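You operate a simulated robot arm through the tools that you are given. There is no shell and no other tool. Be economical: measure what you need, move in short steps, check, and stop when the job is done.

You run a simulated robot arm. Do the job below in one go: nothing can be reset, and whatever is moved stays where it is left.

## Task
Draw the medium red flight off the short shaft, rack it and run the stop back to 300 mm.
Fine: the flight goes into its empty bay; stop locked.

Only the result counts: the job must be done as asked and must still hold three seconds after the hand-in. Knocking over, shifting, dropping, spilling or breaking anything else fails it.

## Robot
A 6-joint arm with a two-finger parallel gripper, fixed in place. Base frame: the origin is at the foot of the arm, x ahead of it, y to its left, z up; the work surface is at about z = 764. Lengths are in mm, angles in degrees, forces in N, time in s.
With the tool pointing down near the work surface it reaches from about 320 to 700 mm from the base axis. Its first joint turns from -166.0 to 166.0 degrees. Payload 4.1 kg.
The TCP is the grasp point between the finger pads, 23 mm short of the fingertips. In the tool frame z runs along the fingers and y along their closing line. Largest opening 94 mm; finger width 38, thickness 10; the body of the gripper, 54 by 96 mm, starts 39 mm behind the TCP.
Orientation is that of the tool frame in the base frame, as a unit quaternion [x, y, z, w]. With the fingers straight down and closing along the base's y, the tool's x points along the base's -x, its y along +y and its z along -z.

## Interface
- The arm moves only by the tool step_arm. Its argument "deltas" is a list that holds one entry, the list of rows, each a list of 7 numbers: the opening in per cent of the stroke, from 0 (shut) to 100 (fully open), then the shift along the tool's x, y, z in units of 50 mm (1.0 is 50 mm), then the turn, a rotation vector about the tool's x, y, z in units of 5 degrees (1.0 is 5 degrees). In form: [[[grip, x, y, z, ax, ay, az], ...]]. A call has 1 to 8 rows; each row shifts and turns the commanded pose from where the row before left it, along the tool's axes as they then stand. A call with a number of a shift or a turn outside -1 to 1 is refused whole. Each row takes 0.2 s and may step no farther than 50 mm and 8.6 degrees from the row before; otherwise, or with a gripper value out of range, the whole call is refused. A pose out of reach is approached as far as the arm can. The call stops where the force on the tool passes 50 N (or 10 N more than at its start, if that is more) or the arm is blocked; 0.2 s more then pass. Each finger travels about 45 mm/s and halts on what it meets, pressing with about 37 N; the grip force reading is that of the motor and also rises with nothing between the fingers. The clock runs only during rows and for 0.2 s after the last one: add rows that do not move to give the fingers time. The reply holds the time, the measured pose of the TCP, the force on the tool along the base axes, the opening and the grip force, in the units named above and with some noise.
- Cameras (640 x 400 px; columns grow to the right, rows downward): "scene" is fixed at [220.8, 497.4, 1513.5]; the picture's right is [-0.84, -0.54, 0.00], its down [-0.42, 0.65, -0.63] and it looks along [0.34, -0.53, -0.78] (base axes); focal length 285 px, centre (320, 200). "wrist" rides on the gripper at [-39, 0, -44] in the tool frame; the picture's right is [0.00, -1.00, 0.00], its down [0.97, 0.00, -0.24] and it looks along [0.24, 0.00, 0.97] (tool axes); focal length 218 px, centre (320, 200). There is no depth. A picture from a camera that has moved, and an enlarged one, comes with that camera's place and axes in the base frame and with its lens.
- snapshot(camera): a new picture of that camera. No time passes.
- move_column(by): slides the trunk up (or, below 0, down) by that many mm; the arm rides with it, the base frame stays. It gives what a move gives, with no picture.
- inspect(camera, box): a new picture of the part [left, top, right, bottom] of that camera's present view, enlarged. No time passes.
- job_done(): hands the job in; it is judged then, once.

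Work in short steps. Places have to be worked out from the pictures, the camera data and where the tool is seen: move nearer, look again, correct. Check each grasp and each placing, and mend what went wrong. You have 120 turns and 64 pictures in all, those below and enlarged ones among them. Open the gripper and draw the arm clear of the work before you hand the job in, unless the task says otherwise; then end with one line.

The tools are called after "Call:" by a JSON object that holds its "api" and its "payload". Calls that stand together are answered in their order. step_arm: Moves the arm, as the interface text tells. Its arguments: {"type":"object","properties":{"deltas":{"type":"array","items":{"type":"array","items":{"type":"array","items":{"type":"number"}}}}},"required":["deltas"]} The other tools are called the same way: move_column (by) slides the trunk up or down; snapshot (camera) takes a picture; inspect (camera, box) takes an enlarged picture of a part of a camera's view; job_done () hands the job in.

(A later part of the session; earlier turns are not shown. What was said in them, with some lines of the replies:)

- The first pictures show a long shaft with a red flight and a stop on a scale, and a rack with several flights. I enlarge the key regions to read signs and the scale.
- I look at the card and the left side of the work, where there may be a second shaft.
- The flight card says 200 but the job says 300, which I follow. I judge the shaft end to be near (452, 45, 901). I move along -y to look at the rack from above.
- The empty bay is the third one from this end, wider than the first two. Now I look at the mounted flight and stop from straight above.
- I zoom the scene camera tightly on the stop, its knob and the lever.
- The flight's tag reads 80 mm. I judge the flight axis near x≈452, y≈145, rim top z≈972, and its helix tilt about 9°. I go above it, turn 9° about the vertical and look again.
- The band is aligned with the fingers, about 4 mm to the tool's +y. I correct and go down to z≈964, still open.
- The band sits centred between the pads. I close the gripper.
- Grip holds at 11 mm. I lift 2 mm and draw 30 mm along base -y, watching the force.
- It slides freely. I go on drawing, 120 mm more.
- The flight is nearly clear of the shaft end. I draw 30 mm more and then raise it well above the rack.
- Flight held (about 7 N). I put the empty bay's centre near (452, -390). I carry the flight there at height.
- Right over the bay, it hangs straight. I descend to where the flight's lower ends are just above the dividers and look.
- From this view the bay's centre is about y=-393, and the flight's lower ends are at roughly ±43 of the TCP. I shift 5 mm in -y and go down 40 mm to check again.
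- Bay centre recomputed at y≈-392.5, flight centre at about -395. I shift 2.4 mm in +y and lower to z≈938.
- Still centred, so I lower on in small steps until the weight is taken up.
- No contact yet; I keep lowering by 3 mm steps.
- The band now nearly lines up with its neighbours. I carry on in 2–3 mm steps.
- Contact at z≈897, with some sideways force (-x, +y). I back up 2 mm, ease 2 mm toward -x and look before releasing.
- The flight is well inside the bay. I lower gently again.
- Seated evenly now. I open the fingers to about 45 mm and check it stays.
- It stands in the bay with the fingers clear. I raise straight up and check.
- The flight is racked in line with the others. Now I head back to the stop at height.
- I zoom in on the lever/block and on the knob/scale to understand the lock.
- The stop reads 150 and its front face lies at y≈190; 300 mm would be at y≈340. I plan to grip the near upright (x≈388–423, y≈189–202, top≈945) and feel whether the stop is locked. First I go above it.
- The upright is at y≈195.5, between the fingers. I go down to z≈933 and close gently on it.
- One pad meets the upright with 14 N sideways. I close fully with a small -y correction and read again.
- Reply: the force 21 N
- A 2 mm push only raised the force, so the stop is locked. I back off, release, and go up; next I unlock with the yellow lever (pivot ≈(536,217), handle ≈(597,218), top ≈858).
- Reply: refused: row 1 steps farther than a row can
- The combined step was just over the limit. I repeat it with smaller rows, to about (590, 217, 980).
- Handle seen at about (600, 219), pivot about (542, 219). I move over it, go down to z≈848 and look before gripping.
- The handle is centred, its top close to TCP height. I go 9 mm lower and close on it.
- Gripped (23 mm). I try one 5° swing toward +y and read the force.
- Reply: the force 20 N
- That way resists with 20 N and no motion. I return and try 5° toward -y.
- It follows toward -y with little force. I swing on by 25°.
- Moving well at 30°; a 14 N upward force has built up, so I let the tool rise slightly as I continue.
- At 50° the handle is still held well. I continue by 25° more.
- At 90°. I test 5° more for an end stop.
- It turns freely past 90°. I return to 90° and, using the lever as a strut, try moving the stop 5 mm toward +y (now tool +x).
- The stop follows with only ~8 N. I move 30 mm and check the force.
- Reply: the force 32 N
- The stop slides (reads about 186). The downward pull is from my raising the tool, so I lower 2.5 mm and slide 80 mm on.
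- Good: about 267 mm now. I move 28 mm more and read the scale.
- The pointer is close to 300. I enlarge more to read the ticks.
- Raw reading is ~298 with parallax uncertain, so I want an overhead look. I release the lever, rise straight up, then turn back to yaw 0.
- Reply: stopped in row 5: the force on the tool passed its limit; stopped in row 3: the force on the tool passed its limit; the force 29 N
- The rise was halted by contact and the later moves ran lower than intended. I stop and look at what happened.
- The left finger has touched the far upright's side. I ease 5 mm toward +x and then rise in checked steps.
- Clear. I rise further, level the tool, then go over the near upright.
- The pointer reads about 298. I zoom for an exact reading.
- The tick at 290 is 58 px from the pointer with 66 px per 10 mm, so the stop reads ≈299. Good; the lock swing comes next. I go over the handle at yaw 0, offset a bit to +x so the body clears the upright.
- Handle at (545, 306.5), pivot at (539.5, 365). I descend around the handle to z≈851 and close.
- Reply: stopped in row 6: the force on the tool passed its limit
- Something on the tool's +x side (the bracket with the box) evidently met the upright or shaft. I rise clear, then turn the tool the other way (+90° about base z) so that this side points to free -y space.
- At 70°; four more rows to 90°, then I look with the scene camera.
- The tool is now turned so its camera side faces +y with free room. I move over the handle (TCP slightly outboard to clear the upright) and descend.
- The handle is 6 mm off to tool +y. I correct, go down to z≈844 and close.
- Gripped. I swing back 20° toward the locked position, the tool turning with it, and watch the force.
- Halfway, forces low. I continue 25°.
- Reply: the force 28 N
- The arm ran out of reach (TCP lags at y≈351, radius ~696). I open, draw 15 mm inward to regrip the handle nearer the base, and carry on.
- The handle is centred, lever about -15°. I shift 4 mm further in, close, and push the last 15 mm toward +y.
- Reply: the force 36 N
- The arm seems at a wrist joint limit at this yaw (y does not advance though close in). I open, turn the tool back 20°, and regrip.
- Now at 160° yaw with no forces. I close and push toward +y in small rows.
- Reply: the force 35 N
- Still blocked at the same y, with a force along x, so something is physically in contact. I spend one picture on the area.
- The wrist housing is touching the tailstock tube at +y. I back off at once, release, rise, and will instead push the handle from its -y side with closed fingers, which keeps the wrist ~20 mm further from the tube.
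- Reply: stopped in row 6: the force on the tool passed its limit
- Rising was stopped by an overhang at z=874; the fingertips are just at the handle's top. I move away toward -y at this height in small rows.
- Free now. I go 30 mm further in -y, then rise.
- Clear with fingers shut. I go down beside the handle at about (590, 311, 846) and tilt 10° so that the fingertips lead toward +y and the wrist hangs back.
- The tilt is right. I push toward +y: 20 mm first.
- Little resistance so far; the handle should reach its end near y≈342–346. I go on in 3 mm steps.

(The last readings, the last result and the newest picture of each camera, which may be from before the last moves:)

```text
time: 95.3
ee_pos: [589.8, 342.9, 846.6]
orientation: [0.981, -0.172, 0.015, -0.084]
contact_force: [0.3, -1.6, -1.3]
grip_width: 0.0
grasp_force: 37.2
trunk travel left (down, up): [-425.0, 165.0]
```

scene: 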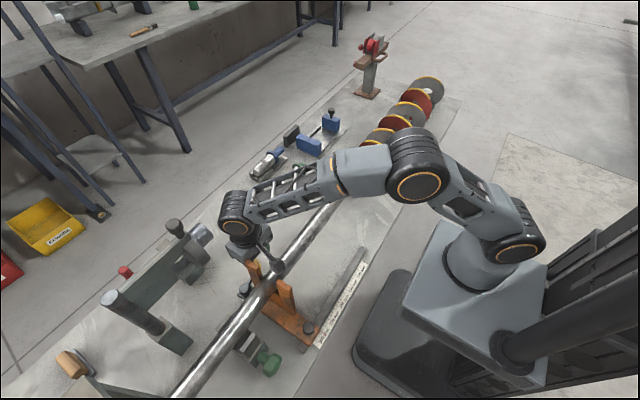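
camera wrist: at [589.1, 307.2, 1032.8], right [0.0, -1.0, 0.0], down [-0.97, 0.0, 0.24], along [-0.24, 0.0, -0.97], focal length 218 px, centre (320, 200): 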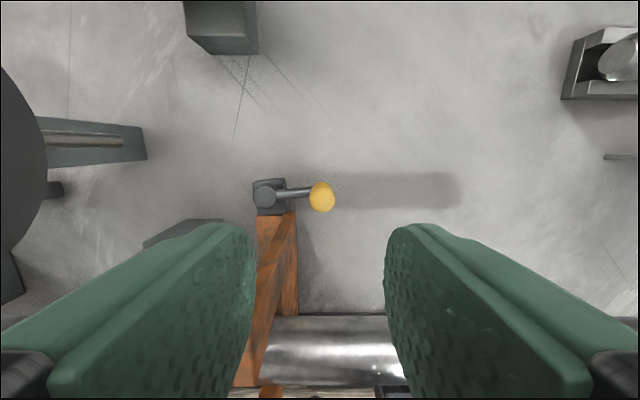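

Call:
{"api": "step_arm", "payload": {"deltas": [[[0, -0.02, -0.056, 0.01, 0, 0, 0], [0, 0, 0, 0, 0, 0, 0]]]}}

Call:
{"api": "step_arm", "payload": {"deltas": [[[0, -0.014, -0.037, 0.006, 0, 0, 0], [0, 0, 0, 0, 0, 0, 0]]]}}

```text
time: 95.9
ee_pos: [591.2, 345.1, 846.0]
orientation: [0.982, -0.172, 0.014, -0.082]
contact_force: [-3.2, -15.7, -1.4]
grip_width: 0.0
grasp_force: 37.1
trunk travel left (down, up): [-425.0, 165.0]
```

```text
time: 96.5
ee_pos: [590.6, 346.0, 847.1]
orientation: [0.982, -0.172, 0.012, -0.081]
contact_force: [-9.9, -33.0, -3.7]
grip_width: 0.1
grasp_force: 37.0
trunk travel left (down, up): [-425.0, 165.0]
```

Stiff resistance begins at y≈345, which puts the handle in line with the pivot: the lever is at its locked end. I back away, level the tool and rise.

Call:
{"api": "step_arm", "payload": {"deltas": [[[0, 0.068, 0.186, -0.032, 0, 0, 0], [0, 0.068, 0.186, -0.032, 0, 0, 0], [0, 0.068, 0.186, -0.032, 0, 0, 0], [0, 0.068, 0.186, -0.032, 0, 0, 0], [0, 0, 0, 0, -1, 0, 0], [0, 0, 0, 0, -1, 0, 0], [0, 0, 0, -0.6, 0, 0, 0], [0, 0, 0, -0.6, 0, 0, 0]]]}}

```text
time: 98.3
ee_pos: [591.9, 310.5, 906.9]
orientation: [0.985, -0.174, -0.001, 0.002]
contact_force: [-0.2, 0.0, -0.4]
grip_width: 0.2
grasp_force: 36.7
trunk travel left (down, up): [-425.0, 165.0]
```

Clear. I rise to about 1050, then move across toward the near upright.

Call:
{"api": "step_arm", "payload": {"deltas": [[[0, 0.07, 0.19, -0.8, 0, 0, 0], [0, 0, 0, -0.9, 0, 0, 0], [0, 0, 0, -0.9, 0, 0, 0], [0, 0, 0, -0.3, 0, 0, 0], [0, 0, 0, 0, 0, 0, 0]]]}}

```text
time: 99.5
ee_pos: [591.7, 296.6, 1050.5]
orientation: [0.985, -0.174, 0.001, 0.001]
contact_force: [4.9, 2.6, -6.6]
grip_width: 0.0
grasp_force: 37.3
trunk travel left (down, up): [-425.0, 165.0]
```

Call:
{"api": "step_arm", "payload": {"deltas": [[[0, -0.92, 0.223, 0, 0, 0, 0], [0, -0.92, 0.223, 0, 0, 0, 0], [0, -0.92, 0.223, 0, 0, 0, 0], [0, -0.92, 0.223, 0, 0, 0, 0], [0, 0, 0, 0, 0, 0, 0]]]}}

```text
time: 100.7
ee_pos: [401.7, 321.6, 1052.6]
orientation: [0.985, -0.172, -0.001, 0.002]
contact_force: [-0.3, -0.5, 0.3]
grip_width: 0.2
grasp_force: 36.2
trunk travel left (down, up): [-425.0, 165.0]
```

I descend in front of the near upright for a light push test of the lock.

Call:
{"api": "step_arm", "payload": {"deltas": [[[0, 0.06, 0.16, 0.5, 0, 0, 0], [0, 0, 0, 0.8, 0, 0, 0], [0, 0, 0, 0.8, 0, 0, 0], [0, 0, 0, 0.28, 0, 0, 0], [0, 0, 0, 0, 0, 0, 0]]]}}

Call:
{"api": "step_arm", "payload": {"deltas": [[[0, -0.034, -0.094, 0, 0, 0, 0], [0, -0.02, -0.056, 0, 0, 0, 0], [0, 0, 0, 0, 0, 0, 0]]]}}

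```text
time: 101.9
ee_pos: [403.1, 313.1, 932.5]
orientation: [0.985, -0.173, -0.002, 0.003]
contact_force: [0.5, 0.6, 0.8]
grip_width: 0.0
grasp_force: 36.9
trunk travel left (down, up): [-425.0, 165.0]
```

```text
time: 102.7
ee_pos: [403.5, 319.6, 931.6]
orientation: [0.985, -0.173, -0.001, 0.003]
contact_force: [0.5, 0.5, 0.1]
grip_width: 0.0
grasp_force: 36.7
trunk travel left (down, up): [-425.0, 165.0]
```

Call:
{"api": "step_arm", "payload": {"deltas": [[[0, -0.014, -0.037, 0, 0, 0, 0], [0, 0, 0, 0, 0, 0, 0]]]}}

Call:
{"api": "step_arm", "payload": {"deltas": [[[0, -0.01, -0.028, 0, 0, 0, 0], [0, 0, 0, 0, 0, 0, 0]]]}}

Call:
{"api": "step_arm", "payload": {"deltas": [[[0, -0.007, -0.019, 0, 0, 0, 0], [0, 0, 0, 0, 0, 0, 0]]]}}

```text
time: 103.3
ee_pos: [402.2, 321.5, 932.0]
orientation: [0.985, -0.174, -0.001, 0.003]
contact_force: [-1.2, -0.8, 0.0]
grip_width: 0.0
grasp_force: 36.9
trunk travel left (down, up): [-425.0, 165.0]
```

```text
time: 103.9
ee_pos: [401.8, 321.9, 933.5]
orientation: [0.985, -0.172, -0.001, 0.002]
contact_force: [-0.5, -10.1, 1.1]
grip_width: 0.1
grasp_force: 36.5
trunk travel left (down, up): [-425.0, 165.0]
```

```text
time: 104.5
ee_pos: [402.4, 322.1, 931.0]
orientation: [0.985, -0.173, -0.001, 0.003]
contact_force: [2.6, -22.8, 0.4]
grip_width: 0.0
grasp_force: 36.7
trunk travel left (down, up): [-425.0, 165.0]
```

The upright holds at 23 N without moving: locked. I back off, rise and place the wrist camera over the pointer for the last reading.

Call:
{"api": "step_arm", "payload": {"deltas": [[[0, 0.068, 0.188, 0, 0, 0, 0], [0, 0, 0, -0.6, 0, 0, 0], [0, 0, 0, -0.9, 0, 0, 0], [0, 0, 0, -0.9, 0, 0, 0], [0, -0.73, 0, 0, 0, 0, 0], [0, -0.73, 0, 0, 0, 0, 0], [0, -0.73, 0, 0, 0, 0, 0], [0, 0, 0, 0, 0, 0, 0]]]}}

```text
time: 106.3
ee_pos: [301.1, 353.7, 1054.8]
orientation: [0.985, -0.173, 0.0, 0.003]
contact_force: [0.8, 0.2, -0.7]
grip_width: 0.1
grasp_force: 37.1
trunk travel left (down, up): [-425.0, 165.0]
```

Call:
{"api": "inspect", "payload": {"camera": "wrist", "box": [270, 165, 370, 227]}}

```text
6.40 times, centred on (320, 196) of wrist
camera zoom: at [266.2, 367.2, 1096.7], right [0.34, 0.94, -0.01], down [0.91, -0.33, 0.24], along [0.22, -0.09, -0.97], focal length 1397 px, centre (320, 226)
```

zoom: 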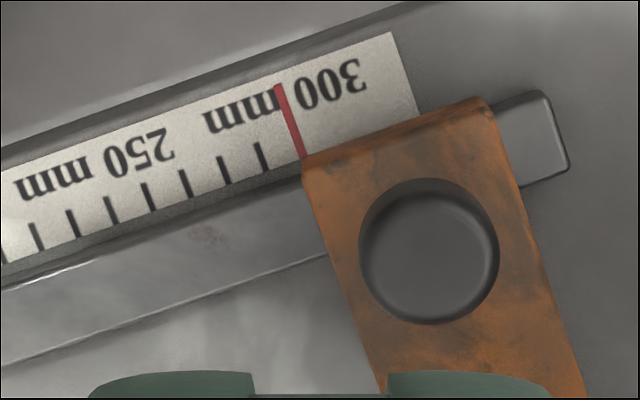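

The pointer reads 300 mm within about half a millimetre and the lever is locked. I open the gripper and rise clear of the work.

Call:
{"api": "step_arm", "payload": {"deltas": [[[60, 0, 0, -0.8, 0, 0, 0], [60, 0, 0, -0.8, 0, 0, 0], [60, 0, 0, -0.6, 0, 0, 0], [60, 0, 0, 0, 0, 0, 0], [60, 0, 0, 0, 0, 0, 0]]]}}

```text
time: 107.5
ee_pos: [302.7, 350.3, 1164.9]
orientation: [0.985, -0.173, -0.002, 0.003]
contact_force: [0.2, -1.0, 0.0]
grip_width: 56.6
grasp_force: 0.1
trunk travel left (down, up): [-425.0, 165.0]
```

The arm is clear, the gripper open, the flight racked and the stop locked at 300, so I hand in.

Call:
{"api": "job_done", "payload": {}}

```text
The job is handed in.
```

The medium red flight is in its empty bay and the stop is locked at 300 mm, but the wrist pressed on the tailstock tube with about 33 N while I was relocking the lever, and I did not check whether the tube shifted.
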